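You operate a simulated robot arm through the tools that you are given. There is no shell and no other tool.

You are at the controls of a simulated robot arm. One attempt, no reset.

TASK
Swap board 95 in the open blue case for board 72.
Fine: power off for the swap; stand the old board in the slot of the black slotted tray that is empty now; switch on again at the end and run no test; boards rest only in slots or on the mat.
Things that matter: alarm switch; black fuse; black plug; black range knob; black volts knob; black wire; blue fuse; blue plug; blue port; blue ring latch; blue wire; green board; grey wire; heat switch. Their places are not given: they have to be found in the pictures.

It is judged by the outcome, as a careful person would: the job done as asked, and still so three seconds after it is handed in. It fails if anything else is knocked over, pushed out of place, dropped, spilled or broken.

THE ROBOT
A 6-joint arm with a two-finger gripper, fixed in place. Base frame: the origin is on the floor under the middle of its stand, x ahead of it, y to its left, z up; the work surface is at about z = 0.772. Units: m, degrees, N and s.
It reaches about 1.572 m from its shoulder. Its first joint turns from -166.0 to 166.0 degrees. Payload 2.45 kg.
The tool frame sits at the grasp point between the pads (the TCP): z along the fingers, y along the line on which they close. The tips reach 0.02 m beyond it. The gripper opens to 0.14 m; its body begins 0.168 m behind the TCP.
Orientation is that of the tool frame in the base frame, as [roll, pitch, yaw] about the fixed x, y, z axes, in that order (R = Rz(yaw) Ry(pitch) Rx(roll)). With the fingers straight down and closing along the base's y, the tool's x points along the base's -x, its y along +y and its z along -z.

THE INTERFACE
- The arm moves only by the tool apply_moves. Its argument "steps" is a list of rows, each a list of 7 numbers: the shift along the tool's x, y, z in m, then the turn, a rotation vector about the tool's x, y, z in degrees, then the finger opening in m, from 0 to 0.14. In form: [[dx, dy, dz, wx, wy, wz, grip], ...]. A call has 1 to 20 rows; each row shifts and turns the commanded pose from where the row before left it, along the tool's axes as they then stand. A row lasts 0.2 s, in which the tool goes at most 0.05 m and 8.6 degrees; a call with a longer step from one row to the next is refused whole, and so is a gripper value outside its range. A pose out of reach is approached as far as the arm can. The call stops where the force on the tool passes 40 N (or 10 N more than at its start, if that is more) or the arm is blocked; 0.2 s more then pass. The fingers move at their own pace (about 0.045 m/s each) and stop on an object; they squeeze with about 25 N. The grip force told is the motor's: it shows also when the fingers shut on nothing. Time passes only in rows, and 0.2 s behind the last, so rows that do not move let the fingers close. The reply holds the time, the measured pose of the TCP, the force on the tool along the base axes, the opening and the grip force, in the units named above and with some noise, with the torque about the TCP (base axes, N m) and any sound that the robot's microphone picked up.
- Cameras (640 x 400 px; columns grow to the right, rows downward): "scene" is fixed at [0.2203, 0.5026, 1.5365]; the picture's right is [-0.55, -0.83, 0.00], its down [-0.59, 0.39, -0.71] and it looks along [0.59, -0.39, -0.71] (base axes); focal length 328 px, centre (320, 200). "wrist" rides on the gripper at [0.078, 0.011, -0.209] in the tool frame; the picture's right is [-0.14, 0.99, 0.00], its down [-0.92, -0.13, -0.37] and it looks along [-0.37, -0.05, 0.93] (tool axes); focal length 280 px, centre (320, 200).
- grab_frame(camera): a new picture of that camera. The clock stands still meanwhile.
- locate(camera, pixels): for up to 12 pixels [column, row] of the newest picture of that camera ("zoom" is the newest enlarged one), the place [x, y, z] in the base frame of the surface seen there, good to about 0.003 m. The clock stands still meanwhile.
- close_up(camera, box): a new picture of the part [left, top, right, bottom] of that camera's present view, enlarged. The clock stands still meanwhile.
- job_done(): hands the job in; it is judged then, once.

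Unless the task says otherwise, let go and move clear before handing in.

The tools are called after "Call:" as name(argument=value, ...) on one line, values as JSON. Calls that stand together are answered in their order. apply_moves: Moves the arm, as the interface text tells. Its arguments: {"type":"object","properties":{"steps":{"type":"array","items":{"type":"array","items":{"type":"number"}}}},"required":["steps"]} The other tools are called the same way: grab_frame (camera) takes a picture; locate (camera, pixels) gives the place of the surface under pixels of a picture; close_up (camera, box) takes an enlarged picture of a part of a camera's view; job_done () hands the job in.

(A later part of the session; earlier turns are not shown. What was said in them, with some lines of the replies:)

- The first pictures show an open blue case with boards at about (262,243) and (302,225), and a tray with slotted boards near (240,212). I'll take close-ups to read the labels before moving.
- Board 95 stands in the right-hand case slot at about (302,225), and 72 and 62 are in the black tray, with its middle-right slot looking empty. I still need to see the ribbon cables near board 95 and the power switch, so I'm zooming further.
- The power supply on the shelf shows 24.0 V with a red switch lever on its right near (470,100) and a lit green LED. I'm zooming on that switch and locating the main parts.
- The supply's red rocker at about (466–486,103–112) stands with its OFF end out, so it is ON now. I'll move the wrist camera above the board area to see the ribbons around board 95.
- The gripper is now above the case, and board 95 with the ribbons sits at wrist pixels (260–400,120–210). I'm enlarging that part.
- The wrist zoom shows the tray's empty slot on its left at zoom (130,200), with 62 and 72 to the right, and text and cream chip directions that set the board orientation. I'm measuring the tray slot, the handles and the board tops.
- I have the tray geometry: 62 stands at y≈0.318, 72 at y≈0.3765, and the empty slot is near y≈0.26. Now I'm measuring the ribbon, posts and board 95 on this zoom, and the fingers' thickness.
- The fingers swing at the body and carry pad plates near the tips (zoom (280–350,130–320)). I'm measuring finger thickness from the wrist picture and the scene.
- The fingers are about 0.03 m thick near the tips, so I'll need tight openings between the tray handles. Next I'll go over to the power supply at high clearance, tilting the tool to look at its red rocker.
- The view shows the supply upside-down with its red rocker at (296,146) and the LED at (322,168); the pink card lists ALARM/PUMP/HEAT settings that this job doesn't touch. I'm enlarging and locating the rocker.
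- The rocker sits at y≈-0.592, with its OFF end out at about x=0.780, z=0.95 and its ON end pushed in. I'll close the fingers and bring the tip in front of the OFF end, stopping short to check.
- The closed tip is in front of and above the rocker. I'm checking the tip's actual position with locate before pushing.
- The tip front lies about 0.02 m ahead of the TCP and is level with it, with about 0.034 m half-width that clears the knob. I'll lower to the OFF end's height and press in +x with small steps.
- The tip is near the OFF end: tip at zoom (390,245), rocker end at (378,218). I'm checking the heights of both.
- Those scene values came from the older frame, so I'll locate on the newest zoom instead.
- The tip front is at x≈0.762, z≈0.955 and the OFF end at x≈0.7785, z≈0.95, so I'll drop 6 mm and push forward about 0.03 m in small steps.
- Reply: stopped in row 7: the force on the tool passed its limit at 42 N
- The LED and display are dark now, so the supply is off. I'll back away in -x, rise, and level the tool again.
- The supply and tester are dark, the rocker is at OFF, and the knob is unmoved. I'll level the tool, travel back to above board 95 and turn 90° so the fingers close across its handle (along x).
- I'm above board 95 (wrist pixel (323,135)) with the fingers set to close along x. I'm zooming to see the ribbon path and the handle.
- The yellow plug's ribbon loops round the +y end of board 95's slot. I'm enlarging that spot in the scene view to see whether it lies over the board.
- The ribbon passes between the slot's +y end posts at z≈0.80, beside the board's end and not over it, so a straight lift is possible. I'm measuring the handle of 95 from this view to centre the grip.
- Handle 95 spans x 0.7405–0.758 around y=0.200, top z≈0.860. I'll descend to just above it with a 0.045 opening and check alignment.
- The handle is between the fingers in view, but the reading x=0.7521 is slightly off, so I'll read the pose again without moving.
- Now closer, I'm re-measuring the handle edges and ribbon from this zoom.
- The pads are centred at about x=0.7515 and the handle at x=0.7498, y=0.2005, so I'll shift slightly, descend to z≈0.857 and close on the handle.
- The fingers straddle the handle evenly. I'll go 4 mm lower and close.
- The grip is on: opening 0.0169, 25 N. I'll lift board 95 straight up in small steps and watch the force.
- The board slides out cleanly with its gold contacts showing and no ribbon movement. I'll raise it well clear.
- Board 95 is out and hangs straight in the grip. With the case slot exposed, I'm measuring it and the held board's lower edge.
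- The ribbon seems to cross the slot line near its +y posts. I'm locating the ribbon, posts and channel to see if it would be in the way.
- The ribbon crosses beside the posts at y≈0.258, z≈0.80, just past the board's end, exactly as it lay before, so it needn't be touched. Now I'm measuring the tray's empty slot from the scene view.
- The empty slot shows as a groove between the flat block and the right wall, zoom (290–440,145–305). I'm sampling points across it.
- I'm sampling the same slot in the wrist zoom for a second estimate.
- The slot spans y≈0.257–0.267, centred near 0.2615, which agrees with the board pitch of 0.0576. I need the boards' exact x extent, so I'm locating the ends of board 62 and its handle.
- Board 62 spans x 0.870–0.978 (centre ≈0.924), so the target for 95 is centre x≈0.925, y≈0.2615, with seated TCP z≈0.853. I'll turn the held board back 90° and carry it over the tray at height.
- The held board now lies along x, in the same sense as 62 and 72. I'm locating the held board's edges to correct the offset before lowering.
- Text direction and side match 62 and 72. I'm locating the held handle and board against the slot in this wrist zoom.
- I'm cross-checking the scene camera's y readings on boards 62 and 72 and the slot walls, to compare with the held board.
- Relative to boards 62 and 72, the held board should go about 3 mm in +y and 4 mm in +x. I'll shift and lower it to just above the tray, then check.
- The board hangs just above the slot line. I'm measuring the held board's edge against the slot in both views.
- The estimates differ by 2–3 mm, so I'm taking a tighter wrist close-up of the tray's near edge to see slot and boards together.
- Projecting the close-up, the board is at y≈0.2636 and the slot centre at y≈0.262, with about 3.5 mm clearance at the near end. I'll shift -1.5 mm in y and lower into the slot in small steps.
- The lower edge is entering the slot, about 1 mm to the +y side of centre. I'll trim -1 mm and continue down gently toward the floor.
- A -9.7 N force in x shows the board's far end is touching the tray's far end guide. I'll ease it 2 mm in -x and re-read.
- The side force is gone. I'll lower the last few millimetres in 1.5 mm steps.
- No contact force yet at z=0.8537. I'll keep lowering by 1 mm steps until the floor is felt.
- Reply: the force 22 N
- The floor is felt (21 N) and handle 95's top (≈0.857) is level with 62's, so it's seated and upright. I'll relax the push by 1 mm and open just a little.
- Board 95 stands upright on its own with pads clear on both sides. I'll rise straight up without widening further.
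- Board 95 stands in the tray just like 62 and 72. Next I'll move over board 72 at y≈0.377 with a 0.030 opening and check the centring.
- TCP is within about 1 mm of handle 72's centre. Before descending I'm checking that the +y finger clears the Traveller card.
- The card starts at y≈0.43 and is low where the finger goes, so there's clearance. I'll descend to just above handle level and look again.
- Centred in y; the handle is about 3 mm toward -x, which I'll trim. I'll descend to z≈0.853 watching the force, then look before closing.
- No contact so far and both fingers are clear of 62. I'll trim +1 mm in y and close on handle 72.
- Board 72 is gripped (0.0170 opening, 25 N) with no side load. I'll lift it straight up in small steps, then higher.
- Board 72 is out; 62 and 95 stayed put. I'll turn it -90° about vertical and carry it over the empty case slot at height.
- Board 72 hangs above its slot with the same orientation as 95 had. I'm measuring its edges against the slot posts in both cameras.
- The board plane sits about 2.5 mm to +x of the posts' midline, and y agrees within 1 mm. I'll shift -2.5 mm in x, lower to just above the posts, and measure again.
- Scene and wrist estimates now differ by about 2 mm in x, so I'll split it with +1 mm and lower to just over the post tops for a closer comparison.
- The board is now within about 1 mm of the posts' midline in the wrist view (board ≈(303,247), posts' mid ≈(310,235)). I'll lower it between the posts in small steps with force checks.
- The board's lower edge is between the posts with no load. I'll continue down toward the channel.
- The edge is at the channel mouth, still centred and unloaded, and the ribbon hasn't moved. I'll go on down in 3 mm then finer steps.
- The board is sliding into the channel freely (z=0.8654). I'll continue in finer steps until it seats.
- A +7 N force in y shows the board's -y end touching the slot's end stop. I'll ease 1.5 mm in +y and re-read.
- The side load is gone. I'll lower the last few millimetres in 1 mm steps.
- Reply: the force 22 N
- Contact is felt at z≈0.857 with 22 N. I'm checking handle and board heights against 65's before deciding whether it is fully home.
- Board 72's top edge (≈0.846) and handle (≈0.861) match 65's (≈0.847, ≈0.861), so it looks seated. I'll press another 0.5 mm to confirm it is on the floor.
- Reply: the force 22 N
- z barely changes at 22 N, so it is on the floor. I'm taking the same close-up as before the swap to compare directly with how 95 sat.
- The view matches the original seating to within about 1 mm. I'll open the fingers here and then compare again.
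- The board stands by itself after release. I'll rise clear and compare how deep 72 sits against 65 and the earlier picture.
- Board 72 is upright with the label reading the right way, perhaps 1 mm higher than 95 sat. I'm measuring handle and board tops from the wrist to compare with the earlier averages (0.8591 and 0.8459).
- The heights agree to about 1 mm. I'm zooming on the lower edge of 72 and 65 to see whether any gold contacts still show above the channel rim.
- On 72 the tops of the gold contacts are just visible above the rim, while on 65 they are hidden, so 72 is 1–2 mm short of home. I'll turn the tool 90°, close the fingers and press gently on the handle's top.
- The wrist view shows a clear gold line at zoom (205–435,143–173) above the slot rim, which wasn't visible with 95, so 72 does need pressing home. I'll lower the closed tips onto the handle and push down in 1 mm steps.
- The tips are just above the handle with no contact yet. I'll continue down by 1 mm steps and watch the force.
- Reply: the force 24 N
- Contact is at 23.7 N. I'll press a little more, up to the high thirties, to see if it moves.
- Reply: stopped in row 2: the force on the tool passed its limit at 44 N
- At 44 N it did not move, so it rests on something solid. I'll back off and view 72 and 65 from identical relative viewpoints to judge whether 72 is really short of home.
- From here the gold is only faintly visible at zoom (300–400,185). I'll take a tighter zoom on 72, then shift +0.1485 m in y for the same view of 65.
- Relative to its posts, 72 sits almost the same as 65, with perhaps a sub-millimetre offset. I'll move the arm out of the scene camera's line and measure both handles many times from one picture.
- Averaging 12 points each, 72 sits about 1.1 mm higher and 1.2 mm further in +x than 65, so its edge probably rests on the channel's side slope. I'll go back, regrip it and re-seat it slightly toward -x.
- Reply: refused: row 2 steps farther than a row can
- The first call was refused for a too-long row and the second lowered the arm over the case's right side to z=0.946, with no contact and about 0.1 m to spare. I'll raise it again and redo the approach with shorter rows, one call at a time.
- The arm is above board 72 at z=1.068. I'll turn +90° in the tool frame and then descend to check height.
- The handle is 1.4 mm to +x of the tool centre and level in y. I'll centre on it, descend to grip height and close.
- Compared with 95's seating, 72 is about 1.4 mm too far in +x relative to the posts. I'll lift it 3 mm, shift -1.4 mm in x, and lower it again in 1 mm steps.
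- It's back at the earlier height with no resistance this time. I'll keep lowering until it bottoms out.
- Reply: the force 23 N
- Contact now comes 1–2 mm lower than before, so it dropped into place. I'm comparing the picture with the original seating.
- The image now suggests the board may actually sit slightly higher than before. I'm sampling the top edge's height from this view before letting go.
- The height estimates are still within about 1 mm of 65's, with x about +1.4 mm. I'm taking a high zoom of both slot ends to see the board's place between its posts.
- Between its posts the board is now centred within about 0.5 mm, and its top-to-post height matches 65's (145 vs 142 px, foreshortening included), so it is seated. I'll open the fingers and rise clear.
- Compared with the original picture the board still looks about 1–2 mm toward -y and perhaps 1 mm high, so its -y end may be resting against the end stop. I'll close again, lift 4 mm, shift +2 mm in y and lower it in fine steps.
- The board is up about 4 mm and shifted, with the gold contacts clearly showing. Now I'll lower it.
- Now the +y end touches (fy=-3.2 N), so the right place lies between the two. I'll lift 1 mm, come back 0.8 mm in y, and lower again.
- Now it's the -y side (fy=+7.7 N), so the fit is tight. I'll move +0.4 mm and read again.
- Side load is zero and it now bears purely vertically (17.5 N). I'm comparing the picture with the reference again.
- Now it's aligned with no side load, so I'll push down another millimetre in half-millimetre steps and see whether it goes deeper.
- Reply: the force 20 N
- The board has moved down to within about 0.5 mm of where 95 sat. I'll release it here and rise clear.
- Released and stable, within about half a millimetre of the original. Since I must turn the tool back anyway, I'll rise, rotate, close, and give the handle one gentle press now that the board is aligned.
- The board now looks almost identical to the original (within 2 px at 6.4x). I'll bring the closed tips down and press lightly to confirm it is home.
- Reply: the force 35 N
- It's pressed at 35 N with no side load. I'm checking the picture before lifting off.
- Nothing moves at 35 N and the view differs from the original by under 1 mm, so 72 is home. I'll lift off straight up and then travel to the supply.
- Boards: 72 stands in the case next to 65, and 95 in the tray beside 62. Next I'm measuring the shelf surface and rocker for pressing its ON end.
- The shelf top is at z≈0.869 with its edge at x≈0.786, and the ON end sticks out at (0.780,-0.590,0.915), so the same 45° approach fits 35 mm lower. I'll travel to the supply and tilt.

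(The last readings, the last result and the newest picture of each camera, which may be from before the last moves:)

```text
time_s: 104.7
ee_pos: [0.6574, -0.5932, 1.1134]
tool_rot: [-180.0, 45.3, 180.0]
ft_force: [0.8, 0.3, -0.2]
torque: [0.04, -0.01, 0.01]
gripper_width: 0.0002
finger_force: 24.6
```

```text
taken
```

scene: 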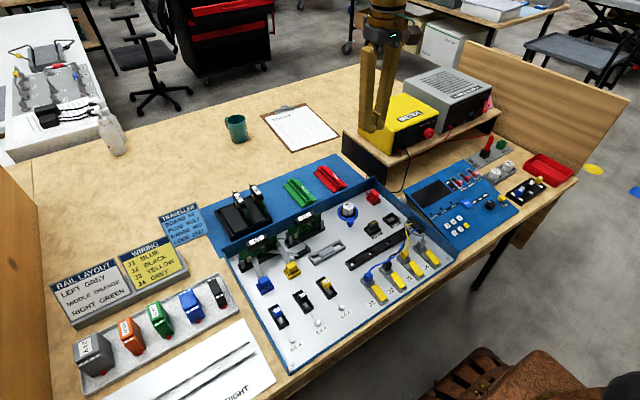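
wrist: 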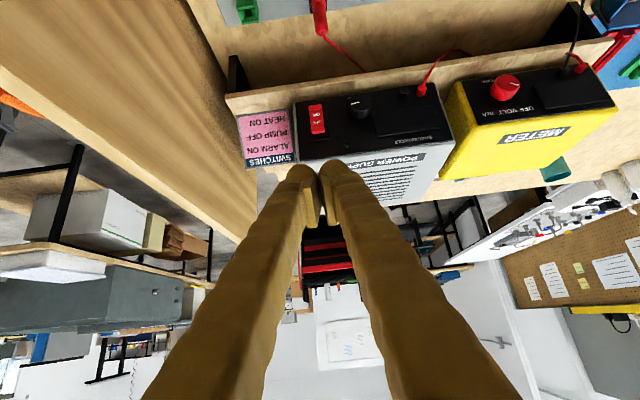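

The rocker is at wrist pixel (317,119) with OFF in. I'll lower to in front of the ON end, stopping about 4 cm short, and check.

Call:
apply_moves(steps=[[0.0202, 0.0002, 0.0379, 0, 0, 0, 0.0], [0.0202, 0.0002, 0.0379, 0, 0, 0, 0.0], [0.0202, 0.0002, 0.0379, 0, 0, 0, 0.0], [0.0202, 0.0002, 0.0379, 0, 0, 0, 0.0], [0.0202, 0.0002, 0.0379, 0, 0, 0, 0.0], [0, 0, 0, 0, 0, 0, 0.0]])

Call:
close_up(camera="scene", box=[450, 85, 520, 135])

Call:
locate(camera="zoom", pixels=[[410, 235], [420, 250], [440, 260], [430, 230], [350, 200], [345, 215], [360, 150], [420, 270], [440, 235], [455, 250], [400, 245], [430, 280]])

```text
time_s: 106.1
ee_pos: [0.72, -0.5892, 0.9075]
tool_rot: [179.9, 45.2, -180.0]
ft_force: [0.0, -0.3, -0.7]
torque: [0.0, 0.0, 0.0]
gripper_width: 0.0
finger_force: 24.7
```

```text
8.00 times, centred on (485, 110) of scene
```

zoom: 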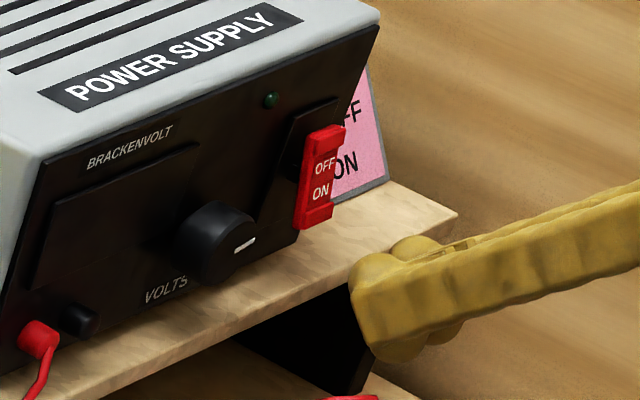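

```text
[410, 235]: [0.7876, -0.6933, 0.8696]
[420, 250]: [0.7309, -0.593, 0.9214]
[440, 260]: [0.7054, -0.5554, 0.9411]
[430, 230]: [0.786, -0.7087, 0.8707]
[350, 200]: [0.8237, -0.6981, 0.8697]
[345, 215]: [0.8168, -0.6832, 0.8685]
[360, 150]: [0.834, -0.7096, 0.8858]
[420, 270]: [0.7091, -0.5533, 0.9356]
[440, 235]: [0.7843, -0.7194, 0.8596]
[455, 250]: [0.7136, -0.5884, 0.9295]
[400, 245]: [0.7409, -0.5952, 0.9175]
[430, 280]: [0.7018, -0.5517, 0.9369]
```

I'm locating the tip front and the ON end in this same zoom.

Call:
locate(camera="zoom", pixels=[[354, 275], [360, 265], [370, 258], [385, 255], [400, 240], [415, 240], [312, 222], [325, 215], [305, 215], [320, 195], [330, 140], [228, 245]])

```text
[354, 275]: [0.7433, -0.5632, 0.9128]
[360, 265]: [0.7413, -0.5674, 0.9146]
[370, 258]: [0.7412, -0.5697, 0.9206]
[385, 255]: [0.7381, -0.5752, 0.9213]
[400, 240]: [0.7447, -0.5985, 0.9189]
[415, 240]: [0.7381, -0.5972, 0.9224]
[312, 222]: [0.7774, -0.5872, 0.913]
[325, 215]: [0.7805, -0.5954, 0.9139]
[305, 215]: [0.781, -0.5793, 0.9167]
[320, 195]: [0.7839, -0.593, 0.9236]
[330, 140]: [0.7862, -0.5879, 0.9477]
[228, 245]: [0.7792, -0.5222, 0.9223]
```

The tip front is at x≈0.744, z≈0.915, right in line with the ON end at x≈0.779, z≈0.914. I'll push forward in small steps until it clicks.

Call:
apply_moves(steps=[[-0.0071, 0, 0.0099, 0, 0, 0, 0.0], [-0.0085, 0, 0.0085, 0, 0, 0, 0.0], [-0.0042, 0, 0.0042, 0, 0, 0, 0.0], [-0.0021, 0, 0.0021, 0, 0, 0, 0.0], [-0.0021, 0, 0.0021, 0, 0, 0, 0.0], [-0.0021, 0, 0.0021, 0, 0, 0, 0.0], [-0.0021, 0, 0.0021, 0, 0, 0, 0.0]])

Call:
close_up(camera="scene", box=[450, 85, 520, 135])

```text
time_s: 107.7
ee_pos: [0.7638, -0.593, 0.9056]
tool_rot: [179.9, 45.2, -179.9]
ft_force: [0.4, -0.8, 1.1]
torque: [-0.02, 0.01, 0.03]
gripper_width: 0.0
finger_force: 28.9
```

```text
8.00 times, centred on (485, 110) of scene
```

zoom: 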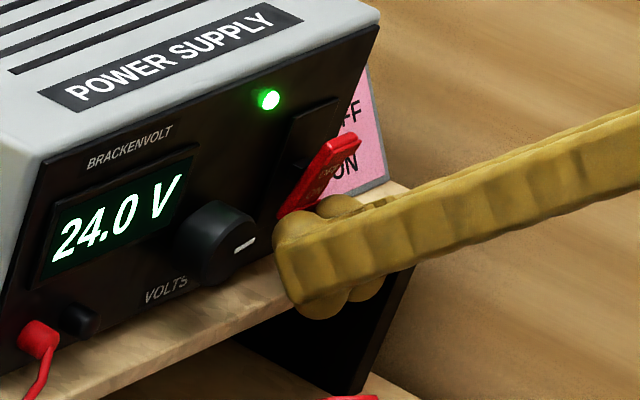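

The supply shows 24.0 V with the green LED lit, so power is on again. I'll back away in -x, rise, and check everything.

Call:
apply_moves(steps=[[0.0071, 0, -0.0071, 0, 0, 0, 0.0], [0.0141, 0, -0.0141, 0, 0, 0, 0.0], [0.0283, 0, -0.0283, 0, 0, 0, 0.0], [0.0283, 0, -0.0283, 0, 0, 0, 0.0], [-0.03, 0, -0.03, 0, 0, 0, 0.0], [-0.03, 0, -0.03, 0, 0, 0, 0.0], [-0.03, 0, -0.03, 0, 0, 0, 0.0], [-0.03, 0, -0.03, 0, 0, 0, 0.0], [-0.03, 0, -0.03, 0, 0, 0, 0.0], [0, 0, 0, 0, 7.5, 0, 0.0], [0, 0, 0, 0, 7.5, 0, 0.0], [0, 0, 0, 0, 7.5, 0, 0.0], [0, 0, 0, 0, 7.5, 0, 0.0], [0, 0, 0, 0, 7.5, 0, 0.0], [0, 0, 0, 0, 7.5, 0, 0.0], [0, 0, 0, 0, 0, 0, 0.0]])

Call:
grab_frame(camera="scene")

Call:
close_up(camera="scene", box=[200, 170, 340, 270])

Call:
close_up(camera="scene", box=[360, 80, 580, 240])

Call:
close_up(camera="scene", box=[230, 180, 470, 370])

```text
time_s: 111.1
ee_pos: [0.651, -0.5927, 1.1182]
tool_rot: [179.9, 0.1, -180.0]
ft_force: [0.3, 0.6, -0.1]
torque: [0.0, 0.0, 0.02]
gripper_width: 0.0
finger_force: 29.1
```

```text
taken
```

scene: 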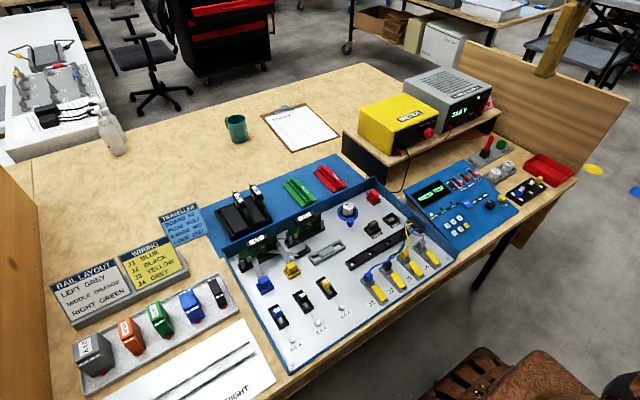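

```text
4.00 times, centred on (270, 220) of scene
```

zoom: 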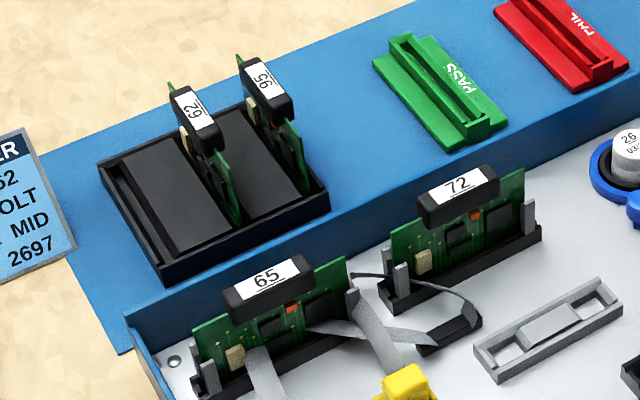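

```text
2.50 times, centred on (470, 160) of scene
```

zoom: 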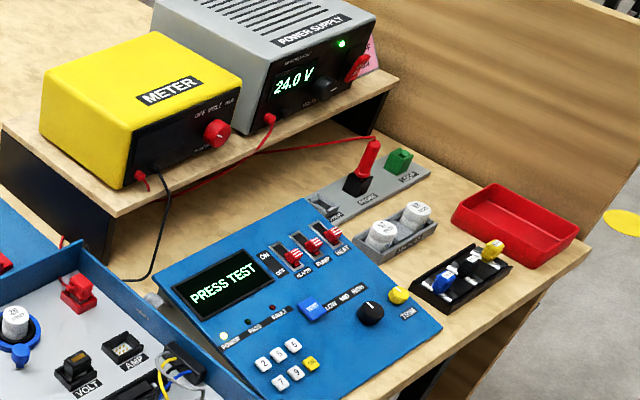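

```text
2.11 times, centred on (350, 275) of scene
```

zoom: 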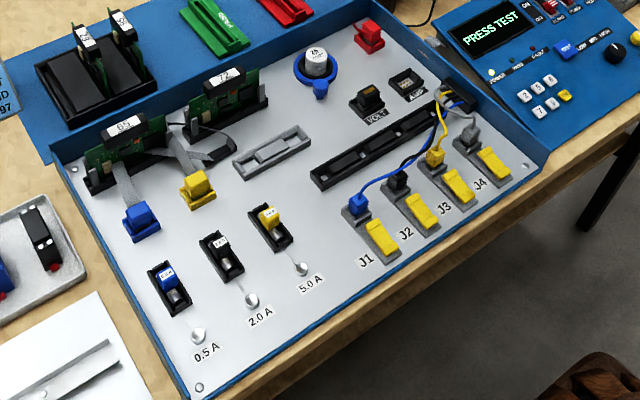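

The final pictures show 72 standing in the case slot and 95 in the tray slot that was empty, with 62 and 65 untouched. The supply reads 24.0 V with its LED lit, and the tester shows "PRESS TEST" with no test run. The arm is clear and nothing else has moved, so I'm handing the job in.

Call:
job_done()

```text
The job is handed in.
```

Board 72 is now in the open blue case in place of board 95, and the job is handed in; no verdict has come back yet.

- **Power:** I switched the supply off at its red rocker before touching any board and switched it back on at the end. It reads 24.0 V with the green LED lit, and the tester shows "PRESS TEST". I ran no test.
- **Board 95:** It stands upright in the black tray slot that was empty, next to 62. The slot 72 came from is now empty.
- **Board 72:** It faces the same way 95 did. It landed about 1 mm high and slightly off to one side at first, so I re-gripped it, re-aligned it and pressed it down. It now sits within about 1 mm of where 95 was, and a 35 N push did not move it further.
- **Everything else:** Boards 62 and 65, the ribbons, plugs, fuses, knobs and switches look unchanged in the final pictures. The arm is clear of the bench.
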